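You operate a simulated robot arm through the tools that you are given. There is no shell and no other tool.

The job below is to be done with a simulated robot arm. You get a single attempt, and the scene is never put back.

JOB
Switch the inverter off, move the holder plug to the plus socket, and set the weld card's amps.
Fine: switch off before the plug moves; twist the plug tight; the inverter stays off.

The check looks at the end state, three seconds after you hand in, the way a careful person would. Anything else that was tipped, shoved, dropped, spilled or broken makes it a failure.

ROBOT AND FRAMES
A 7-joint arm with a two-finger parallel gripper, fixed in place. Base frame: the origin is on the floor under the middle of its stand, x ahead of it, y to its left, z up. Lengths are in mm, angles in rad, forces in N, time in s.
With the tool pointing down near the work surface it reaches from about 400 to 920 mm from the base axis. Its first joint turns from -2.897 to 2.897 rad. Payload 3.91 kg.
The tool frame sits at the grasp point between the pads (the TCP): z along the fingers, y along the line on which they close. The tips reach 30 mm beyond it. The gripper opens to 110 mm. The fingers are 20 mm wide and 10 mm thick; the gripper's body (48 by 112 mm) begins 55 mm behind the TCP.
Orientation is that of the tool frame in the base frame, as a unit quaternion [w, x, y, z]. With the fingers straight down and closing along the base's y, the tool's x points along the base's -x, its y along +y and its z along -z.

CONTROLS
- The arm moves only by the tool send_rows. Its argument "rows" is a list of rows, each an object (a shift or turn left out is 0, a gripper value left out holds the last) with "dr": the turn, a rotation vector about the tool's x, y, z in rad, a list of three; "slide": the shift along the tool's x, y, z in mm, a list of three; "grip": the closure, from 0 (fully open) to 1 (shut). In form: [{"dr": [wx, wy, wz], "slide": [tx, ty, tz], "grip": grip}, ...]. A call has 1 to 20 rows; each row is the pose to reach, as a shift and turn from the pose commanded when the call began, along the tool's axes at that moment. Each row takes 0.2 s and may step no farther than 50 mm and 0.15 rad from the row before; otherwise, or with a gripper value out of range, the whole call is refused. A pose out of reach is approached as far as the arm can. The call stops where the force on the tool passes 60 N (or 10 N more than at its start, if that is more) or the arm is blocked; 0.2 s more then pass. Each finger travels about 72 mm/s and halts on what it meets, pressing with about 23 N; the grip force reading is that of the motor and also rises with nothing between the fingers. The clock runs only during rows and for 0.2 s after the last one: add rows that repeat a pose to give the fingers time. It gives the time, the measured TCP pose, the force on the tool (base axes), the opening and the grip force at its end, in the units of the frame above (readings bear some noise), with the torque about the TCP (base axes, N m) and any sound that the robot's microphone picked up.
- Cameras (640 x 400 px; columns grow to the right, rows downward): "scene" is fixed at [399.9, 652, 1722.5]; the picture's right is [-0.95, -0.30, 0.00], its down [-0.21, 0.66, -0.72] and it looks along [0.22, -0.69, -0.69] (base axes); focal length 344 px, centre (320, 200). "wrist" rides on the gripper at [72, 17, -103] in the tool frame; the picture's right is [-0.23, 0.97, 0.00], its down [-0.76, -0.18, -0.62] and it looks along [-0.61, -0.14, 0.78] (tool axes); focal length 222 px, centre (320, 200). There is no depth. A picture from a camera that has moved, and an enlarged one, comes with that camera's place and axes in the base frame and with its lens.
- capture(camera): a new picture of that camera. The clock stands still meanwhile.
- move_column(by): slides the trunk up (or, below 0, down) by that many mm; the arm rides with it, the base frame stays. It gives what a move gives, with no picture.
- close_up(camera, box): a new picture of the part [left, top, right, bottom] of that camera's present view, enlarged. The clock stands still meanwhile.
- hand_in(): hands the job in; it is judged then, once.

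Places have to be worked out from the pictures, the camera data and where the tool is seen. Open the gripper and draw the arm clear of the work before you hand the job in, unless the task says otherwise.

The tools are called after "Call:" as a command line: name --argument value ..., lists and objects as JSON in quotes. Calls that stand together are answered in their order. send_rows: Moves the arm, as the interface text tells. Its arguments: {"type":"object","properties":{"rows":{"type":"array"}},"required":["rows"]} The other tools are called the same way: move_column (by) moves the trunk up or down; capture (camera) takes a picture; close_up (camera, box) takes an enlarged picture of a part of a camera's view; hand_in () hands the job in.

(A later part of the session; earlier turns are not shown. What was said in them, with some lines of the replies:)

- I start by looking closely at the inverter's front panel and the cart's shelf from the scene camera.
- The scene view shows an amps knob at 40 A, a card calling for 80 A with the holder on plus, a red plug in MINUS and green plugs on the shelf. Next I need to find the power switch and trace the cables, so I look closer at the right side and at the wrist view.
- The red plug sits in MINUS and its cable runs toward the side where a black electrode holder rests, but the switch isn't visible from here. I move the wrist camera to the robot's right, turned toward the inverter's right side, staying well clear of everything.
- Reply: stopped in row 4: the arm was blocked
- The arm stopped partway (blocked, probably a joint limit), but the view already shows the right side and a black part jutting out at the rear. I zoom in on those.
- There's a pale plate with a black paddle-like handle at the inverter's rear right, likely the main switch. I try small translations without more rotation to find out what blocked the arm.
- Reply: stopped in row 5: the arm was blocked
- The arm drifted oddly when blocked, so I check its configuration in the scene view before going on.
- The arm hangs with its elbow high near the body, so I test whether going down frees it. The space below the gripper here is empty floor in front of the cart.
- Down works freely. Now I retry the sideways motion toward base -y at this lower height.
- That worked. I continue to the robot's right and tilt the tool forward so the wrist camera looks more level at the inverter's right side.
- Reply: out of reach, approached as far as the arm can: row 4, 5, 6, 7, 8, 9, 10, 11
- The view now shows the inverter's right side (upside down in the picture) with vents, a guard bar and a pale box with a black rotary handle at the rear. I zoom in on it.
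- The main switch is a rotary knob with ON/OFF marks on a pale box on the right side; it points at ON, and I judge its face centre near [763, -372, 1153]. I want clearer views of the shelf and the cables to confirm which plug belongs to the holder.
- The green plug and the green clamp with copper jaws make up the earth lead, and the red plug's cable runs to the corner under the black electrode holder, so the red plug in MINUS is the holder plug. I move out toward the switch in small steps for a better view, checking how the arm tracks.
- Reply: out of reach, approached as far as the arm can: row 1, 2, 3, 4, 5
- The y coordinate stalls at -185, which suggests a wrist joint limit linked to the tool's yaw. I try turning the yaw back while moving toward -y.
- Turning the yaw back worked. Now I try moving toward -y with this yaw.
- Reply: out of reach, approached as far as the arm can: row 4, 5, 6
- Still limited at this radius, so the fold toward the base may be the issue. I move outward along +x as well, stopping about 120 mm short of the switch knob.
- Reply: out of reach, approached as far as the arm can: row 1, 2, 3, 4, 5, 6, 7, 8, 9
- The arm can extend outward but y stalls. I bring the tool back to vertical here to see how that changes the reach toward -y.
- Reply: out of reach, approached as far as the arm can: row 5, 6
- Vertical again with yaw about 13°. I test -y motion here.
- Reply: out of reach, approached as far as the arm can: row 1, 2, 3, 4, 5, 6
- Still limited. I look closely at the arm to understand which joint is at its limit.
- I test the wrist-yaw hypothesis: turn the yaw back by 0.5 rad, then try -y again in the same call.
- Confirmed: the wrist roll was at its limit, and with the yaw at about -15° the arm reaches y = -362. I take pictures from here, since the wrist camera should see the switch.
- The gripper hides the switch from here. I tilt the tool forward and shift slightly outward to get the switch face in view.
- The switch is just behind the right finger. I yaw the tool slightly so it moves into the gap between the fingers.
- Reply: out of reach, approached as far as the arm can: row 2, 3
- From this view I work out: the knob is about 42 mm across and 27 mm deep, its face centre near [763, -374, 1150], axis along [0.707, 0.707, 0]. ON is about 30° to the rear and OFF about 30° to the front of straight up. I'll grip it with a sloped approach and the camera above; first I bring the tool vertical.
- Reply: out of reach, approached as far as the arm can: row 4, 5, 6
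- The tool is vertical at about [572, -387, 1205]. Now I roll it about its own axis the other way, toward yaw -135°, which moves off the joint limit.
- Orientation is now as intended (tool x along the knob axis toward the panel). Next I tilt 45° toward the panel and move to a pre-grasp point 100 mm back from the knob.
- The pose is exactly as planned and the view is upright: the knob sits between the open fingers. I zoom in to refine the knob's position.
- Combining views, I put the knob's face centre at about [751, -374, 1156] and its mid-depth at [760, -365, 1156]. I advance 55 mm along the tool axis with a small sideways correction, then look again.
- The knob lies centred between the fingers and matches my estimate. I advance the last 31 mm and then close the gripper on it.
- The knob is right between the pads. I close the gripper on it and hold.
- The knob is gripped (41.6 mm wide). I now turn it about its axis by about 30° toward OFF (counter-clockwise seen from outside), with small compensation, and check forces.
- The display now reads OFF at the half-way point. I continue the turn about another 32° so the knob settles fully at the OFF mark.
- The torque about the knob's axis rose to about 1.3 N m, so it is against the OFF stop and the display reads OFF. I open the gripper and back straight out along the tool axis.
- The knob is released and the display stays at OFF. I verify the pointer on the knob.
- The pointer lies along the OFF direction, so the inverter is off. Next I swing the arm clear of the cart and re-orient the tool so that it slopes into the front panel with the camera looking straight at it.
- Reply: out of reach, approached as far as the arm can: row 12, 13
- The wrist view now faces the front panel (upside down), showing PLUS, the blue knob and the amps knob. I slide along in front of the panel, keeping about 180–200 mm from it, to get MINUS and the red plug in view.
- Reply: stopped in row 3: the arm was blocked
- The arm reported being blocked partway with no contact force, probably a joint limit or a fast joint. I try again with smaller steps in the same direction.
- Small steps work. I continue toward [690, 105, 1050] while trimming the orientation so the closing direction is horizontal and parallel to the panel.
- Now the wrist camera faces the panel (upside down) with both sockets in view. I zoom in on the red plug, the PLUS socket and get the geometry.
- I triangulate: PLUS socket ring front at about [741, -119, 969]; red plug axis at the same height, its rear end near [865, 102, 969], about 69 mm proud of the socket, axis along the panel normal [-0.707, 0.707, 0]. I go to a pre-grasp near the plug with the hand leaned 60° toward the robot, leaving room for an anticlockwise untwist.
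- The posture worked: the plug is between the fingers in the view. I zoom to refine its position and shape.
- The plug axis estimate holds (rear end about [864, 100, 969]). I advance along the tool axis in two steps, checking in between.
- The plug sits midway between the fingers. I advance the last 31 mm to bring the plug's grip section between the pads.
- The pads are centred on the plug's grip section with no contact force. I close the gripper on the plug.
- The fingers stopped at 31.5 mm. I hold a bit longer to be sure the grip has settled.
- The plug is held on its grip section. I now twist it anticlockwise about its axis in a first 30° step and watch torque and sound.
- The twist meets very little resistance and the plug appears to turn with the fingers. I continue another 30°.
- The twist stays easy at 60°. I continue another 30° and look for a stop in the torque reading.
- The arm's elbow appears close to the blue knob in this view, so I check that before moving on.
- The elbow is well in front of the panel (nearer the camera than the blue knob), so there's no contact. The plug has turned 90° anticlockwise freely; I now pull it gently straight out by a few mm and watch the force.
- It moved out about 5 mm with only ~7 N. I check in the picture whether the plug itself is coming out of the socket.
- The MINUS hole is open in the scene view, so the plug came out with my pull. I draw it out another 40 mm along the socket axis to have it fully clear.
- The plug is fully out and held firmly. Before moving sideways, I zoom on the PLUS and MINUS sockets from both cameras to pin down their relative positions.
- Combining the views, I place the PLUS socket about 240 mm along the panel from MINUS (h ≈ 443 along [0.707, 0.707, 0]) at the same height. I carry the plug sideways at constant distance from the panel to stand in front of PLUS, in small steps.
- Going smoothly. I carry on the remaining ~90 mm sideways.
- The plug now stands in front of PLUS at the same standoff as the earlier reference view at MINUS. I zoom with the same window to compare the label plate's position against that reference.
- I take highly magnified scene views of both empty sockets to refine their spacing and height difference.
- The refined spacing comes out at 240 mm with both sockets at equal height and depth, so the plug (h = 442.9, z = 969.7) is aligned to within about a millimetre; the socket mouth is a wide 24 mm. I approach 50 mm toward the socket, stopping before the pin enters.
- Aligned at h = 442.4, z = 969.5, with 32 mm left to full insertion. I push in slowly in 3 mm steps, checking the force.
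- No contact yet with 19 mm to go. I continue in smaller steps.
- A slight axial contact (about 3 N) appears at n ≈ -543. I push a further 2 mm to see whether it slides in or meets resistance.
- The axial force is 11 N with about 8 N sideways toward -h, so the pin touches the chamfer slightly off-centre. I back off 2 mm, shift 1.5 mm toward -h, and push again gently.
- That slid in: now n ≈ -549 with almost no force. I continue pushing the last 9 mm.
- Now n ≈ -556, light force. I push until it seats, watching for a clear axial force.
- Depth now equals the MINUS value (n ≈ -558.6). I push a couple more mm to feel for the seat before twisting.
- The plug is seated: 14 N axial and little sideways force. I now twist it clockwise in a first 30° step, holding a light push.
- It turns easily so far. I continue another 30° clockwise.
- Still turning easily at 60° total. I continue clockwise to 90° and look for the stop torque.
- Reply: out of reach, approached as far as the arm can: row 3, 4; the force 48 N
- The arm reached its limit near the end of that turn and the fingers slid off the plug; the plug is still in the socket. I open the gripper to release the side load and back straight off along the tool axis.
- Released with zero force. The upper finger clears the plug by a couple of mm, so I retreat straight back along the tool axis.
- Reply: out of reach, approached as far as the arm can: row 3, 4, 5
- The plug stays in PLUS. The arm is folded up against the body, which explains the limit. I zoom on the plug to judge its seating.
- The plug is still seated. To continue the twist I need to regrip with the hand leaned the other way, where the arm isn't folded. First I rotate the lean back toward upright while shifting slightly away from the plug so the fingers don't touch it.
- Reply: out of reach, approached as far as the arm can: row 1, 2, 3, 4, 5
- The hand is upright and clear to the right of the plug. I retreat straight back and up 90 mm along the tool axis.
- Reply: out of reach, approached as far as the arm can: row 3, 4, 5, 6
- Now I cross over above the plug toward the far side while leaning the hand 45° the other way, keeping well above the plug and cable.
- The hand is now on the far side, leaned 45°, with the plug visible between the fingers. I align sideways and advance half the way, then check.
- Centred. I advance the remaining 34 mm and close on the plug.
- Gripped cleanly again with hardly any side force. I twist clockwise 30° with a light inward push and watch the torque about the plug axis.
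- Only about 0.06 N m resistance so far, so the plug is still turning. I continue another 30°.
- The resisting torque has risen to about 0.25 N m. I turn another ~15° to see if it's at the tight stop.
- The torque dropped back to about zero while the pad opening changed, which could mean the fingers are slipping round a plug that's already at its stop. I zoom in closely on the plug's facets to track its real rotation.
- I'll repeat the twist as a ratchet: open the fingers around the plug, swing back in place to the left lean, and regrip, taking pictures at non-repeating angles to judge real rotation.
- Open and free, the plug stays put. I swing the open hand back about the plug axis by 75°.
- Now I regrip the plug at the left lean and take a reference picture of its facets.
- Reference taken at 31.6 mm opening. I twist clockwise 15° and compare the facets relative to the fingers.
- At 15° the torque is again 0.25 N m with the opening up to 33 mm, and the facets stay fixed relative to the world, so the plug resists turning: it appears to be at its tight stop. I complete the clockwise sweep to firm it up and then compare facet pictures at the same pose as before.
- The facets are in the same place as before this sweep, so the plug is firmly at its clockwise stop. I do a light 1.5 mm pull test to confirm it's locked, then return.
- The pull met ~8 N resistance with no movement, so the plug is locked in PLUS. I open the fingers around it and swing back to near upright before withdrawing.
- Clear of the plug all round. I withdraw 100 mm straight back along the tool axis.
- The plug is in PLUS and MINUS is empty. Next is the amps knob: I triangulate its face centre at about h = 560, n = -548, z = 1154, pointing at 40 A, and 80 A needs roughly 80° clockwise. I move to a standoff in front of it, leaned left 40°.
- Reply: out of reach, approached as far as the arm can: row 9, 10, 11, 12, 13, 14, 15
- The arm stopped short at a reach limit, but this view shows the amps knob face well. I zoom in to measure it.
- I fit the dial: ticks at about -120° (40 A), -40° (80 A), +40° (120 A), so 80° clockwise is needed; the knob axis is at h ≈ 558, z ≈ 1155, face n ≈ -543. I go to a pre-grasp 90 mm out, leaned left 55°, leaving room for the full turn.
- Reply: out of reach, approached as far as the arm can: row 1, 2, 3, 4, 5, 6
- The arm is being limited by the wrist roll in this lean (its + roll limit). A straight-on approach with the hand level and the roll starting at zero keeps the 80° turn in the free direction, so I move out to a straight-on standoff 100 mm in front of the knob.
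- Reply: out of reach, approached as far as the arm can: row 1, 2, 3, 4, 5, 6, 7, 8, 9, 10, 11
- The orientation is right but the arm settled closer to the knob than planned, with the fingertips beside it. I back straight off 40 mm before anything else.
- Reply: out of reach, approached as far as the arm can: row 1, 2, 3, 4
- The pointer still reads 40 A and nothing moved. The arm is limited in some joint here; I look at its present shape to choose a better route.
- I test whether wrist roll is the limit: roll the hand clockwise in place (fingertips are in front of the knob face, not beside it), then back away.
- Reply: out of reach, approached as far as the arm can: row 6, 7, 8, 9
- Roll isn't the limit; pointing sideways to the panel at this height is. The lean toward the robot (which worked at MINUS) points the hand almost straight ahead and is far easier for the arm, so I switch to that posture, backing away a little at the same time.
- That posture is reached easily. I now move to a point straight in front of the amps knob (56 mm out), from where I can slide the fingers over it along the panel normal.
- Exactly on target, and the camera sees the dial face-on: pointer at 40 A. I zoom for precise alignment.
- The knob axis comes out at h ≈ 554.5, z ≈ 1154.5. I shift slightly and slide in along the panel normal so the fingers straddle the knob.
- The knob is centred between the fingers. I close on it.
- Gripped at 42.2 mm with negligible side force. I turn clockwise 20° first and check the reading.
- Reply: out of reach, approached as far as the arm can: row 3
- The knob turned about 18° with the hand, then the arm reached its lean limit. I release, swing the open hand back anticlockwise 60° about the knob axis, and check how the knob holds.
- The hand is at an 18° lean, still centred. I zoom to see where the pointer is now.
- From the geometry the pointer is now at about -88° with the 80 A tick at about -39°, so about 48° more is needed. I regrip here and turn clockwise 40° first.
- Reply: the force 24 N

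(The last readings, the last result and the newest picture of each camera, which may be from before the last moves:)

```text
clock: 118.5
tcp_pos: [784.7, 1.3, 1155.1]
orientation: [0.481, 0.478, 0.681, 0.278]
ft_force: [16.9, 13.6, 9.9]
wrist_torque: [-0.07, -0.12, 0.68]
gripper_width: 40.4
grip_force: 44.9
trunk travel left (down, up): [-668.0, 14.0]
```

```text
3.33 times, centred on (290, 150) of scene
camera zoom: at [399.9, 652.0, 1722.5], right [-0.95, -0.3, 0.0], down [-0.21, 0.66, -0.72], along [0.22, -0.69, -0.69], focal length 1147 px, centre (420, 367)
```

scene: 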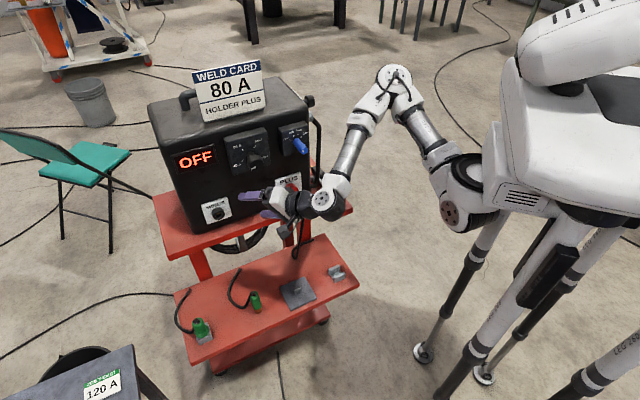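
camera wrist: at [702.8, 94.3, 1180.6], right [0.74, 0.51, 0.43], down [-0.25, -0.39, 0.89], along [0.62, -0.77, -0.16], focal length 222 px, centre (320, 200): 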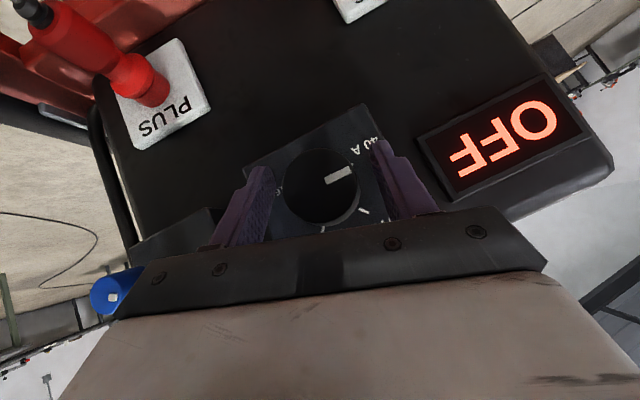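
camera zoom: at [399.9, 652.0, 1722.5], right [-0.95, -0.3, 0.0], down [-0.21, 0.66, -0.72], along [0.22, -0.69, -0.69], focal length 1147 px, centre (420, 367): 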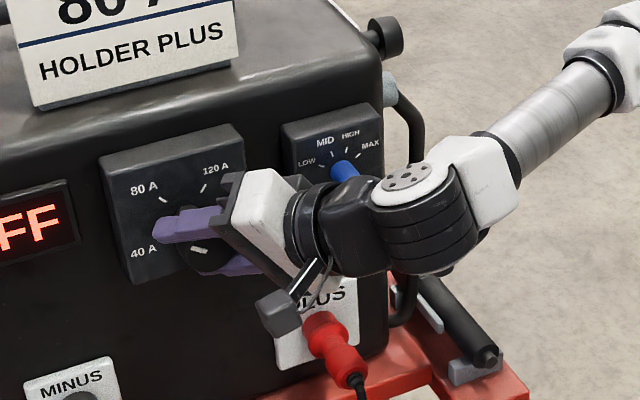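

The pointer is now at about -52°, 12° short of 80 A, and there's ~20 N sideways, so I shift 1 mm to relax and turn 10° more.

Call:
send_rows --rows '[{"slide": [0.6, 0.5, 0.6], "dr": [-0.06, 0, 0.06], "grip": 1}, {"slide": [0.6, 0.5, 0.6], "dr": [-0.1234, 0, 0.1234], "grip": 1}, {"slide": [0.6, 0.5, 0.6], "dr": [-0.1234, 0, 0.1234], "grip": 1}]'

Call:
close_up --camera "wrist" --box '[240, 110, 400, 230]'

Call:
close_up --camera "scene" --box '[210, 110, 330, 185]'

```text
clock: 119.3
tcp_pos: [785.4, -0.4, 1155.9]
orientation: [0.491, 0.489, 0.631, 0.349]
ft_force: [10.6, 10.4, 11.5]
wrist_torque: [-0.25, -0.3, -0.57]
gripper_width: 40.4
grip_force: 45.0
trunk travel left (down, up): [-668.0, 14.0]
```

```text
3.33 times, centred on (320, 170) of wrist
camera zoom: at [686.8, 79.2, 1178.9], right [0.28, 0.05, 0.96], down [-0.62, -0.76, 0.22], along [0.74, -0.65, -0.18], focal length 740 px, centre (320, 300)
```

zoom: 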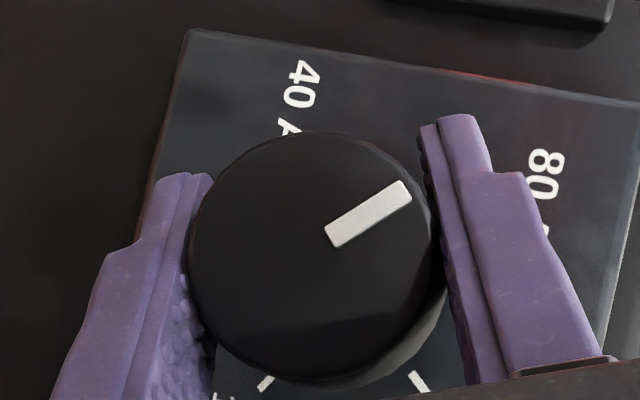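

```text
5.33 times, centred on (270, 148) of scene
camera zoom: at [399.9, 652.0, 1722.5], right [-0.95, -0.3, 0.0], down [-0.21, 0.66, -0.72], along [0.22, -0.69, -0.69], focal length 1836 px, centre (587, 480)
```

zoom: 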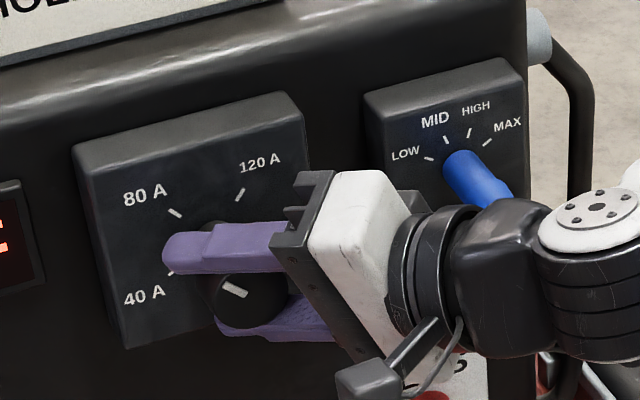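

In both views the pointer is now around -42°, close to the 80 A tick. I release the knob to look at the pointer and tick unobstructed.

Call:
send_rows --rows '[{"grip": 0.6}, {"grip": 0.4}, {"grip": 0.2}, {"grip": 0.1}, {"grip": 0.1}]'

Call:
close_up --camera "wrist" --box '[240, 110, 400, 230]'

Call:
close_up --camera "scene" --box '[210, 110, 330, 185]'

```text
clock: 120.5
tcp_pos: [785.3, -1.0, 1154.9]
orientation: [0.49, 0.49, 0.632, 0.348]
ft_force: [-0.2, 0.5, 0.8]
wrist_torque: [-0.05, 0.01, 0.02]
gripper_width: 99.1
grip_force: 0.0
trunk travel left (down, up): [-668.0, 14.0]
```

```text
3.33 times, centred on (320, 170) of wrist
camera zoom: at [686.9, 78.2, 1178.7], right [0.28, 0.05, 0.96], down [-0.62, -0.76, 0.22], along [0.74, -0.65, -0.18], focal length 740 px, centre (320, 300)
```

zoom: 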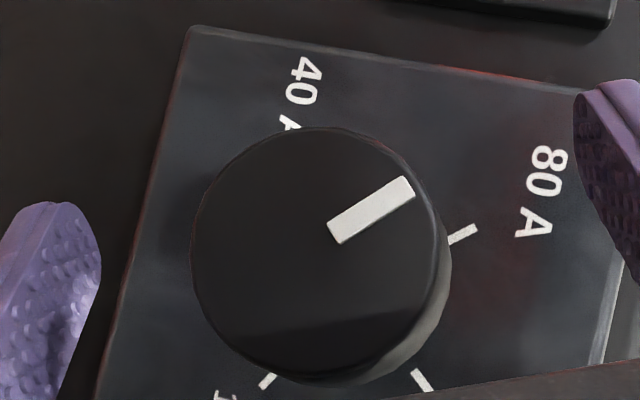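

```text
5.33 times, centred on (270, 148) of scene
camera zoom: at [399.9, 652.0, 1722.5], right [-0.95, -0.3, 0.0], down [-0.21, 0.66, -0.72], along [0.22, -0.69, -0.69], focal length 1836 px, centre (587, 480)
```

zoom: 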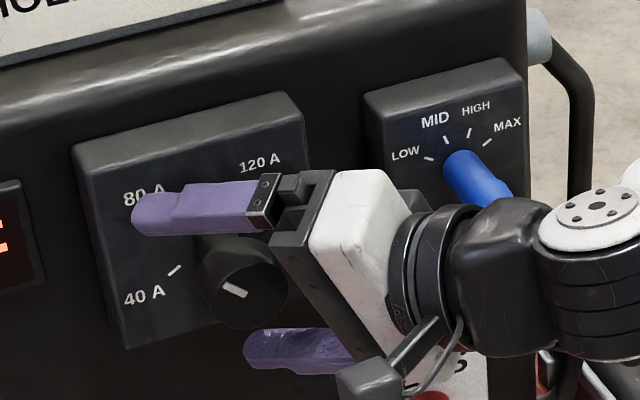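

The pointer looks close but perhaps a few degrees short of the 80 A tick. I zoom in more to compare the two directions accurately.

Call:
close_up --camera "wrist" --box '[280, 140, 360, 200]'

Call:
close_up --camera "wrist" --box '[320, 150, 370, 190]'

```text
6.67 times, centred on (320, 170) of wrist
camera zoom: at [686.9, 78.2, 1178.7], right [0.28, 0.05, 0.96], down [-0.62, -0.76, 0.22], along [0.74, -0.65, -0.18], focal length 1481 px, centre (320, 400)
```

zoom: 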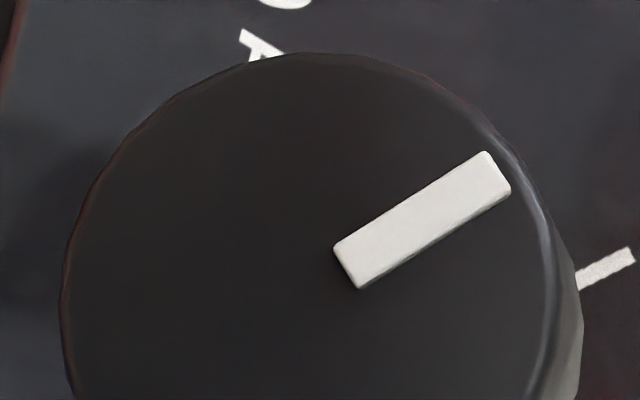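

```text
10.00 times, centred on (345, 170) of wrist
camera zoom: at [686.9, 78.2, 1178.7], right [0.28, 0.05, 0.96], down [-0.62, -0.76, 0.22], along [0.74, -0.65, -0.18], focal length 2221 px, centre (70, 500)
```

zoom: 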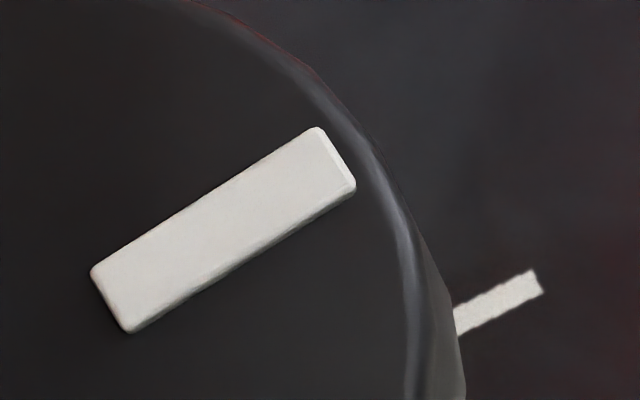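

Careful comparison: the tick is at -38.6° and the pointer at -44.7°, so about 6° more clockwise is needed. I regrip gently with a 1 mm centring shift and turn 6°.

Call:
send_rows --rows '[{"slide": [0.5, 0.8, 0.5], "grip": 0.3}, {"slide": [0.5, 0.8, 0.5], "grip": 0.6}, {"slide": [0.5, 0.8, 0.5], "grip": 1}, {"slide": [0.5, 0.8, 0.5], "grip": 1}, {"slide": [0.5, 0.8, 0.5], "grip": 1}]'

Call:
close_up --camera "wrist" --box '[280, 140, 360, 200]'

```text
clock: 121.7
tcp_pos: [785.1, 1.6, 1154.7]
orientation: [0.489, 0.49, 0.632, 0.348]
ft_force: [-3.8, -0.6, -3.6]
wrist_torque: [0.0, -0.04, -0.52]
gripper_width: 40.6
grip_force: 44.5
trunk travel left (down, up): [-668.0, 14.0]
```

```text
6.67 times, centred on (320, 170) of wrist
camera zoom: at [687.6, 79.0, 1179.1], right [0.28, 0.05, 0.96], down [-0.62, -0.76, 0.22], along [0.74, -0.65, -0.18], focal length 1481 px, centre (320, 400)
```

zoom: 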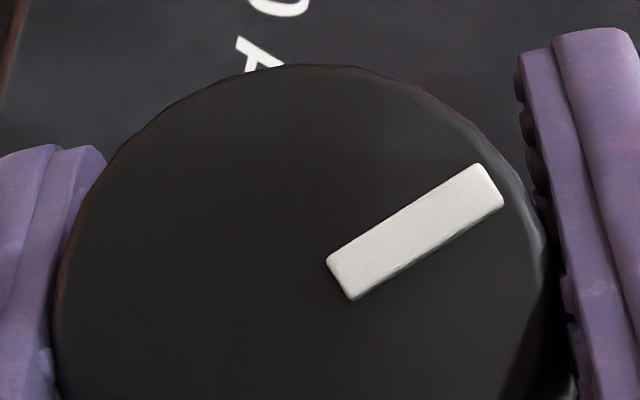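

Gripped without disturbing it. I turn 5.7° clockwise.

Call:
send_rows --rows '[{"dr": [-0.036, 0, 0.036], "grip": 1}, {"dr": [-0.0707, 0, 0.0707], "grip": 1}, {"dr": [-0.0707, 0, 0.0707], "grip": 1}]'

Call:
send_rows --rows '[{"grip": 0.6}, {"grip": 0.4}, {"grip": 0.2}, {"grip": 0.1}, {"grip": 0.1}]'

Call:
close_up --camera "wrist" --box '[320, 150, 370, 190]'

Call:
close_up --camera "wrist" --box '[240, 110, 400, 230]'

```text
clock: 122.5
tcp_pos: [784.8, 0.5, 1154.9]
orientation: [0.494, 0.495, 0.601, 0.387]
ft_force: [-2.4, -3.8, -4.4]
wrist_torque: [0.1, 0.11, 0.37]
gripper_width: 40.5
grip_force: 44.6
trunk travel left (down, up): [-668.0, 14.0]
```

```text
clock: 123.7
tcp_pos: [784.4, -0.5, 1154.9]
orientation: [0.494, 0.494, 0.601, 0.387]
ft_force: [-0.6, -0.8, 0.7]
wrist_torque: [-0.02, 0.01, 0.0]
gripper_width: 98.9
grip_force: 0.2
trunk travel left (down, up): [-668.0, 14.0]
```

```text
10.00 times, centred on (345, 170) of wrist
camera zoom: at [685.7, 77.8, 1177.8], right [0.21, -0.02, 0.98], down [-0.63, -0.77, 0.12], along [0.75, -0.64, -0.17], focal length 2221 px, centre (70, 500)
```

zoom: 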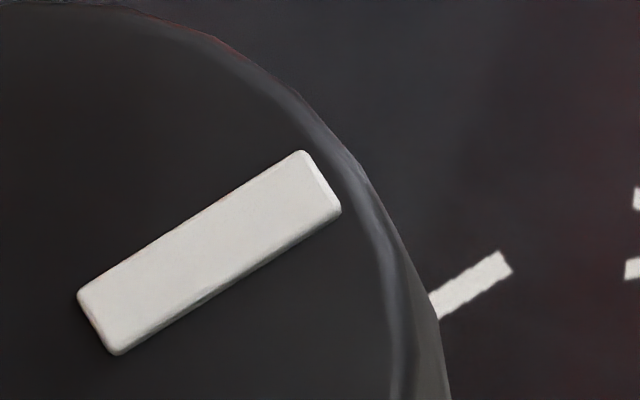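

```text
3.33 times, centred on (320, 170) of wrist
camera zoom: at [685.7, 77.8, 1177.8], right [0.21, -0.02, 0.98], down [-0.63, -0.77, 0.12], along [0.75, -0.64, -0.17], focal length 740 px, centre (320, 300)
```

zoom: 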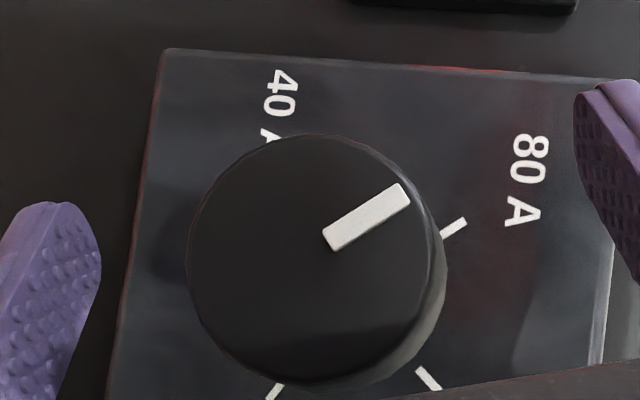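

Pointer at -38.7° and tick at -39.7°: aligned to within about a degree at 80 A. I rotate the open hand back to the 60° lean about the knob axis, which is a reachable exit pose, then back out along the panel normal.

Call:
send_rows --rows '[{"dr": [0.054, 0, -0.054], "grip": 0.1}, {"dr": [0.108, 0, -0.108], "grip": 0.1}, {"dr": [0.16, 0, -0.16], "grip": 0.1}, {"dr": [0.16, 0, -0.16], "grip": 0.1}]'

Call:
capture --camera "wrist"

```text
clock: 124.7
tcp_pos: [786.3, 1.2, 1154.6]
orientation: [0.482, 0.482, 0.669, 0.296]
ft_force: [0.4, 0.1, 0.2]
wrist_torque: [0.0, 0.0, 0.03]
gripper_width: 99.1
grip_force: 0.0
trunk travel left (down, up): [-668.0, 14.0]
```

```text
taken
camera wrist: at [690.2, 81.9, 1180.8], right [0.36, 0.14, 0.92], down [-0.59, -0.73, 0.34], along [0.72, -0.67, -0.18], focal length 222 px, centre (320, 200)
```

wrist: 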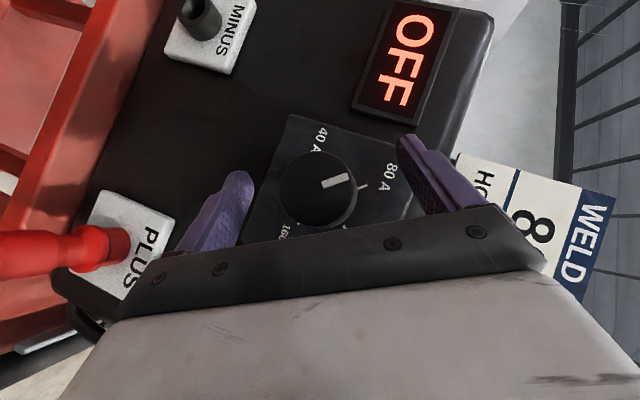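

The pointer lines up with the 80 A tick and the fingers are clear. I back out along the panel normal 56 mm.

Call:
send_rows --rows '[{"slide": [7, 0, -7], "grip": 0.1}, {"slide": [14, 0, -14], "grip": 0.1}, {"slide": [21, 0, -21], "grip": 0.1}, {"slide": [28, 0, -28], "grip": 0.1}, {"slide": [35, 0, -35], "grip": 0.1}, {"slide": [40, 0, -40], "grip": 0.1}, {"slide": [40, 0, -40], "grip": 0.1}]'

Call:
close_up --camera "wrist" --box '[270, 130, 400, 240]'

```text
clock: 126.3
tcp_pos: [745.5, 41.3, 1155.6]
orientation: [0.482, 0.483, 0.668, 0.297]
ft_force: [0.3, 0.0, 0.6]
wrist_torque: [0.01, -0.01, -0.01]
gripper_width: 98.9
grip_force: 0.0
trunk travel left (down, up): [-668.0, 14.0]
```

```text
3.64 times, centred on (335, 185) of wrist
camera zoom: at [649.9, 121.2, 1181.5], right [0.36, 0.14, 0.92], down [-0.59, -0.73, 0.34], along [0.72, -0.67, -0.18], focal length 808 px, centre (266, 254)
```

zoom: 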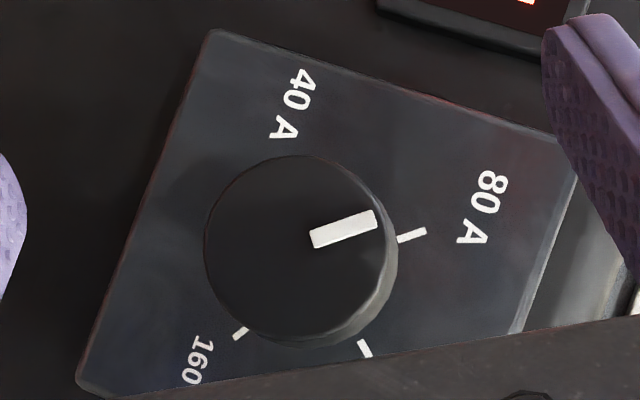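

I check the final pointer against the tick at high zoom from this square-on view.

Call:
close_up --camera "wrist" --box '[320, 160, 390, 210]'

Call:
close_up --camera "wrist" --box '[285, 140, 385, 220]'

```text
8.00 times, centred on (355, 185) of wrist
camera zoom: at [649.9, 121.2, 1181.5], right [0.36, 0.14, 0.92], down [-0.59, -0.73, 0.34], along [0.72, -0.67, -0.18], focal length 1777 px, centre (40, 320)
```

zoom: 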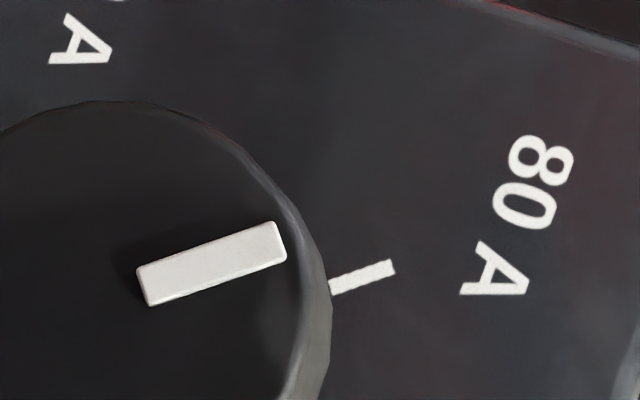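

```text
5.00 times, centred on (335, 180) of wrist
camera zoom: at [649.9, 121.2, 1181.5], right [0.36, 0.14, 0.92], down [-0.59, -0.73, 0.34], along [0.72, -0.67, -0.18], focal length 1111 px, centre (245, 300)
```

zoom: 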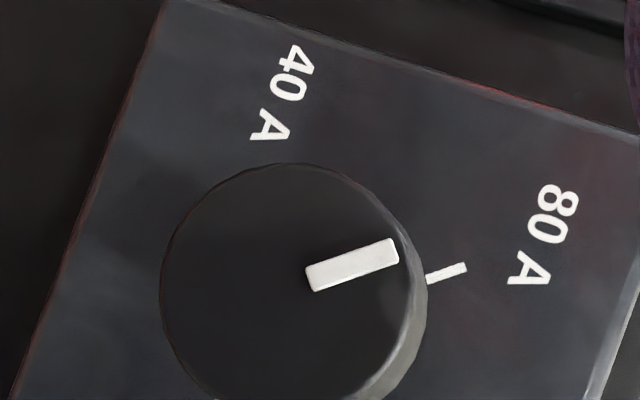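

The pointer sits within about 1.6° of the 80 A tick, and the display reads OFF. Now I draw the arm away, first reversing my way in to the earlier reachable standoff.

Call:
send_rows --rows '[{"slide": [10.7, -7.8, 3.1], "grip": 0.1}, {"slide": [21.4, -15.6, 6.2], "grip": 0.1}, {"slide": [32.2, -23.5, 9.4], "grip": 0.1}, {"slide": [42.9, -31.3, 12.5], "grip": 0.1}, {"slide": [53.6, -39.1, 15.6], "grip": 0.1}, {"slide": [64.3, -46.9, 18.7], "grip": 0.1}, {"slide": [64.3, -46.9, 18.7], "grip": 0.1}]'

Call:
capture --camera "scene"

```text
clock: 127.9
tcp_pos: [741.7, 83.0, 1084.1]
orientation: [0.482, 0.483, 0.667, 0.297]
ft_force: [0.4, 0.6, 0.2]
wrist_torque: [-0.01, 0.0, -0.01]
gripper_width: 98.7
grip_force: 0.0
trunk travel left (down, up): [-668.0, 14.0]
```

```text
taken
```

scene: 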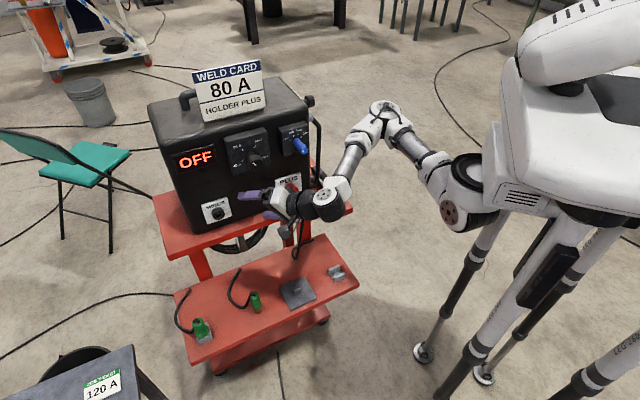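

All clear. I now pull back away from the panel while turning the hand to point down.

Call:
send_rows --rows '[{"slide": [1.9, 5.6, -15], "dr": [0.093, 0.038, 0], "grip": 0.1}, {"slide": [3.8, 11.3, -29.9], "dr": [0.185, 0.076, 0], "grip": 0.1}, {"slide": [5.7, 16.9, -44.9], "dr": [0.278, 0.114, 0], "grip": 0.1}, {"slide": [7.5, 22.5, -59.8], "dr": [0.37, 0.151, 0], "grip": 0.1}, {"slide": [9.4, 28.1, -74.8], "dr": [0.463, 0.189, 0], "grip": 0.1}, {"slide": [11.3, 33.8, -89.7], "dr": [0.556, 0.227, 0], "grip": 0.1}, {"slide": [13.2, 39.4, -104.7], "dr": [0.648, 0.265, 0], "grip": 0.1}, {"slide": [15.1, 45, -119.6], "dr": [0.741, 0.303, 0], "grip": 0.1}, {"slide": [17, 50.6, -134.6], "dr": [0.833, 0.341, 0], "grip": 0.1}, {"slide": [18.8, 56.3, -149.5], "dr": [0.926, 0.378, 0], "grip": 0.1}, {"slide": [20.7, 61.9, -164.5], "dr": [1.019, 0.416, 0], "grip": 0.1}, {"slide": [22.6, 67.5, -179.4], "dr": [1.111, 0.454, 0], "grip": 0.1}, {"slide": [22.6, 67.5, -179.4], "dr": [1.111, 0.454, 0], "grip": 0.1}]'

Call:
capture --camera "scene"

```text
clock: 130.7
tcp_pos: [596.2, 140.4, 1198.0]
orientation: [0.003, 0.587, 0.809, -0.003]
ft_force: [0.4, 0.2, -0.7]
wrist_torque: [-0.03, 0.01, 0.0]
gripper_width: 99.0
grip_force: 0.2
trunk travel left (down, up): [-668.0, 14.0]
```

```text
taken
```

scene: 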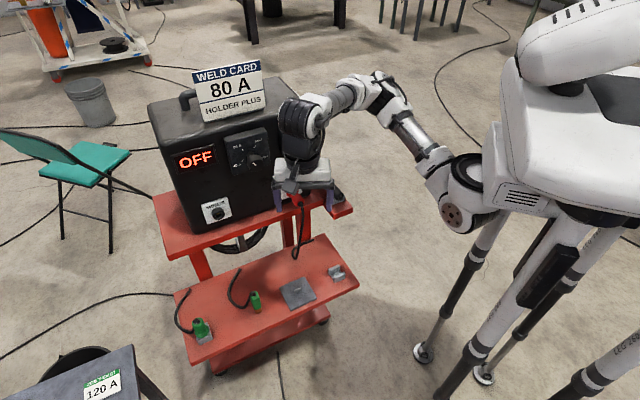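

The hand points down, away from the panel. I draw it further back toward the starting area to uncover the whole work for a final check.

Call:
send_rows --rows '[{"slide": [2.5, -15.7, -7.5], "grip": 0}, {"slide": [5, -31.5, -15], "grip": 0}, {"slide": [7.6, -47.2, -22.5], "grip": 0}, {"slide": [10.1, -63, -30], "grip": 0}, {"slide": [12.6, -78.7, -37.5], "grip": 0}, {"slide": [15.1, -94.4, -45], "grip": 0}, {"slide": [17.7, -110.2, -52.5], "grip": 0}, {"slide": [20.2, -125.9, -60], "grip": 0}, {"slide": [20.2, -125.9, -60], "grip": 0}]'

Call:
capture --camera "scene"

Call:
close_up --camera "scene" --box '[140, 50, 340, 175]'

Call:
close_up --camera "scene" --box '[160, 160, 360, 285]'

Call:
close_up --camera "scene" --box '[210, 110, 330, 185]'

```text
clock: 132.7
tcp_pos: [471.9, 119.7, 1257.6]
orientation: [0.003, 0.587, 0.81, -0.001]
ft_force: [0.5, -0.6, -0.8]
wrist_torque: [0.01, 0.0, -0.03]
gripper_width: 110.1
grip_force: 0.1
trunk travel left (down, up): [-668.0, 14.0]
```

```text
taken
```

scene: 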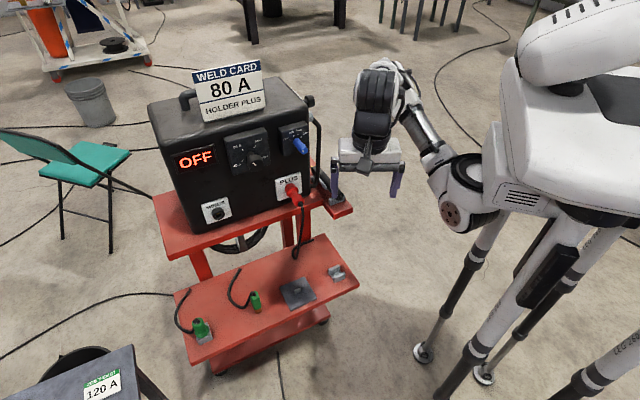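

```text
3.20 times, centred on (240, 112) of scene
camera zoom: at [399.9, 652.0, 1722.5], right [-0.95, -0.3, 0.0], down [-0.21, 0.66, -0.72], along [0.22, -0.69, -0.69], focal length 1102 px, centre (576, 480)
```

zoom: 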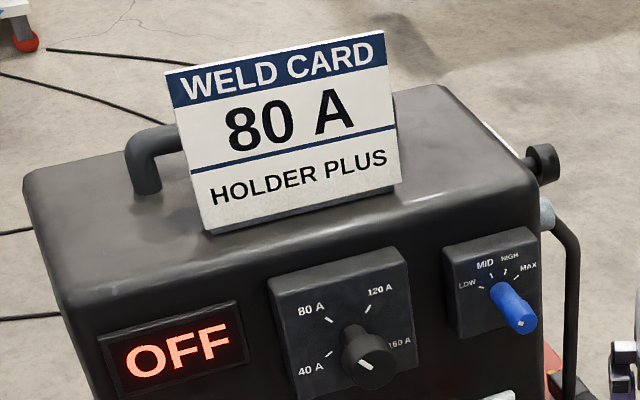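

```text
3.20 times, centred on (260, 222) of scene
camera zoom: at [399.9, 652.0, 1722.5], right [-0.95, -0.3, 0.0], down [-0.21, 0.66, -0.72], along [0.22, -0.69, -0.69], focal length 1102 px, centre (512, 128)
```

zoom: 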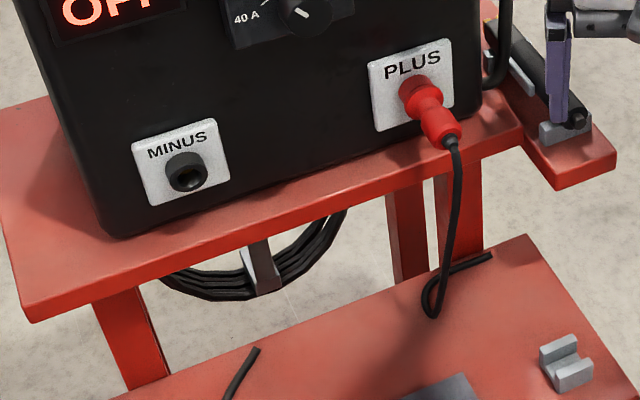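

```text
5.33 times, centred on (270, 148) of scene
camera zoom: at [399.9, 652.0, 1722.5], right [-0.95, -0.3, 0.0], down [-0.21, 0.66, -0.72], along [0.22, -0.69, -0.69], focal length 1836 px, centre (587, 480)
```

zoom: 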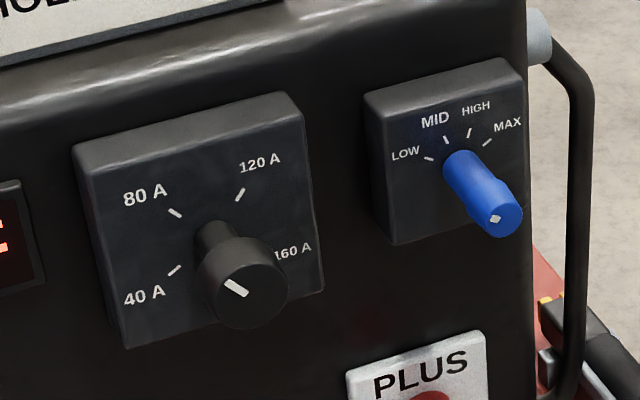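

The final views show the display OFF, the holder plug in PLUS with MINUS empty, and the pointer parallel to the 80 A tick. The blue knob, card and shelf items look unmoved, and the gripper is open with the arm clear, so I hand the job in.

Call:
hand_in

```text
The job is handed in.
```

The inverter is off, the holder plug is in the PLUS socket, and the amps knob is set to 80 A. I've handed the job in; the result hasn't come back yet.

- **Inverter:** I turned the main switch to OFF before touching the plug. The display showed OFF from then on.
- **Plug:** I took the red plug in MINUS to be the holder's, because its cable runs toward the electrode holder. In PLUS I twisted it clockwise until it stopped turning and the gripper slipped around it. A light pull of about 8 N did not move it. The gripper slips at around 0.25 N m, so I can't say how much tighter it would go.
- **Amps:** The pointer sits about 1.6° past the 80 A tick. I set it by eye because the display was off. A fingertip probably nudged the knob a few degrees while I was moving in, before I made the setting.
- **Rest of the scene:** In the last pictures the blue knob, the card, the green earth lead and the other shelf items looked unmoved. The gripper is open and the arm is clear of the cart.

On my first attempt to tighten the plug, the arm ran out of reach and the gripper slid off it, pushing it sideways with roughly 45 N. The plug stayed in the socket, and I saw no damage in the later pictures.
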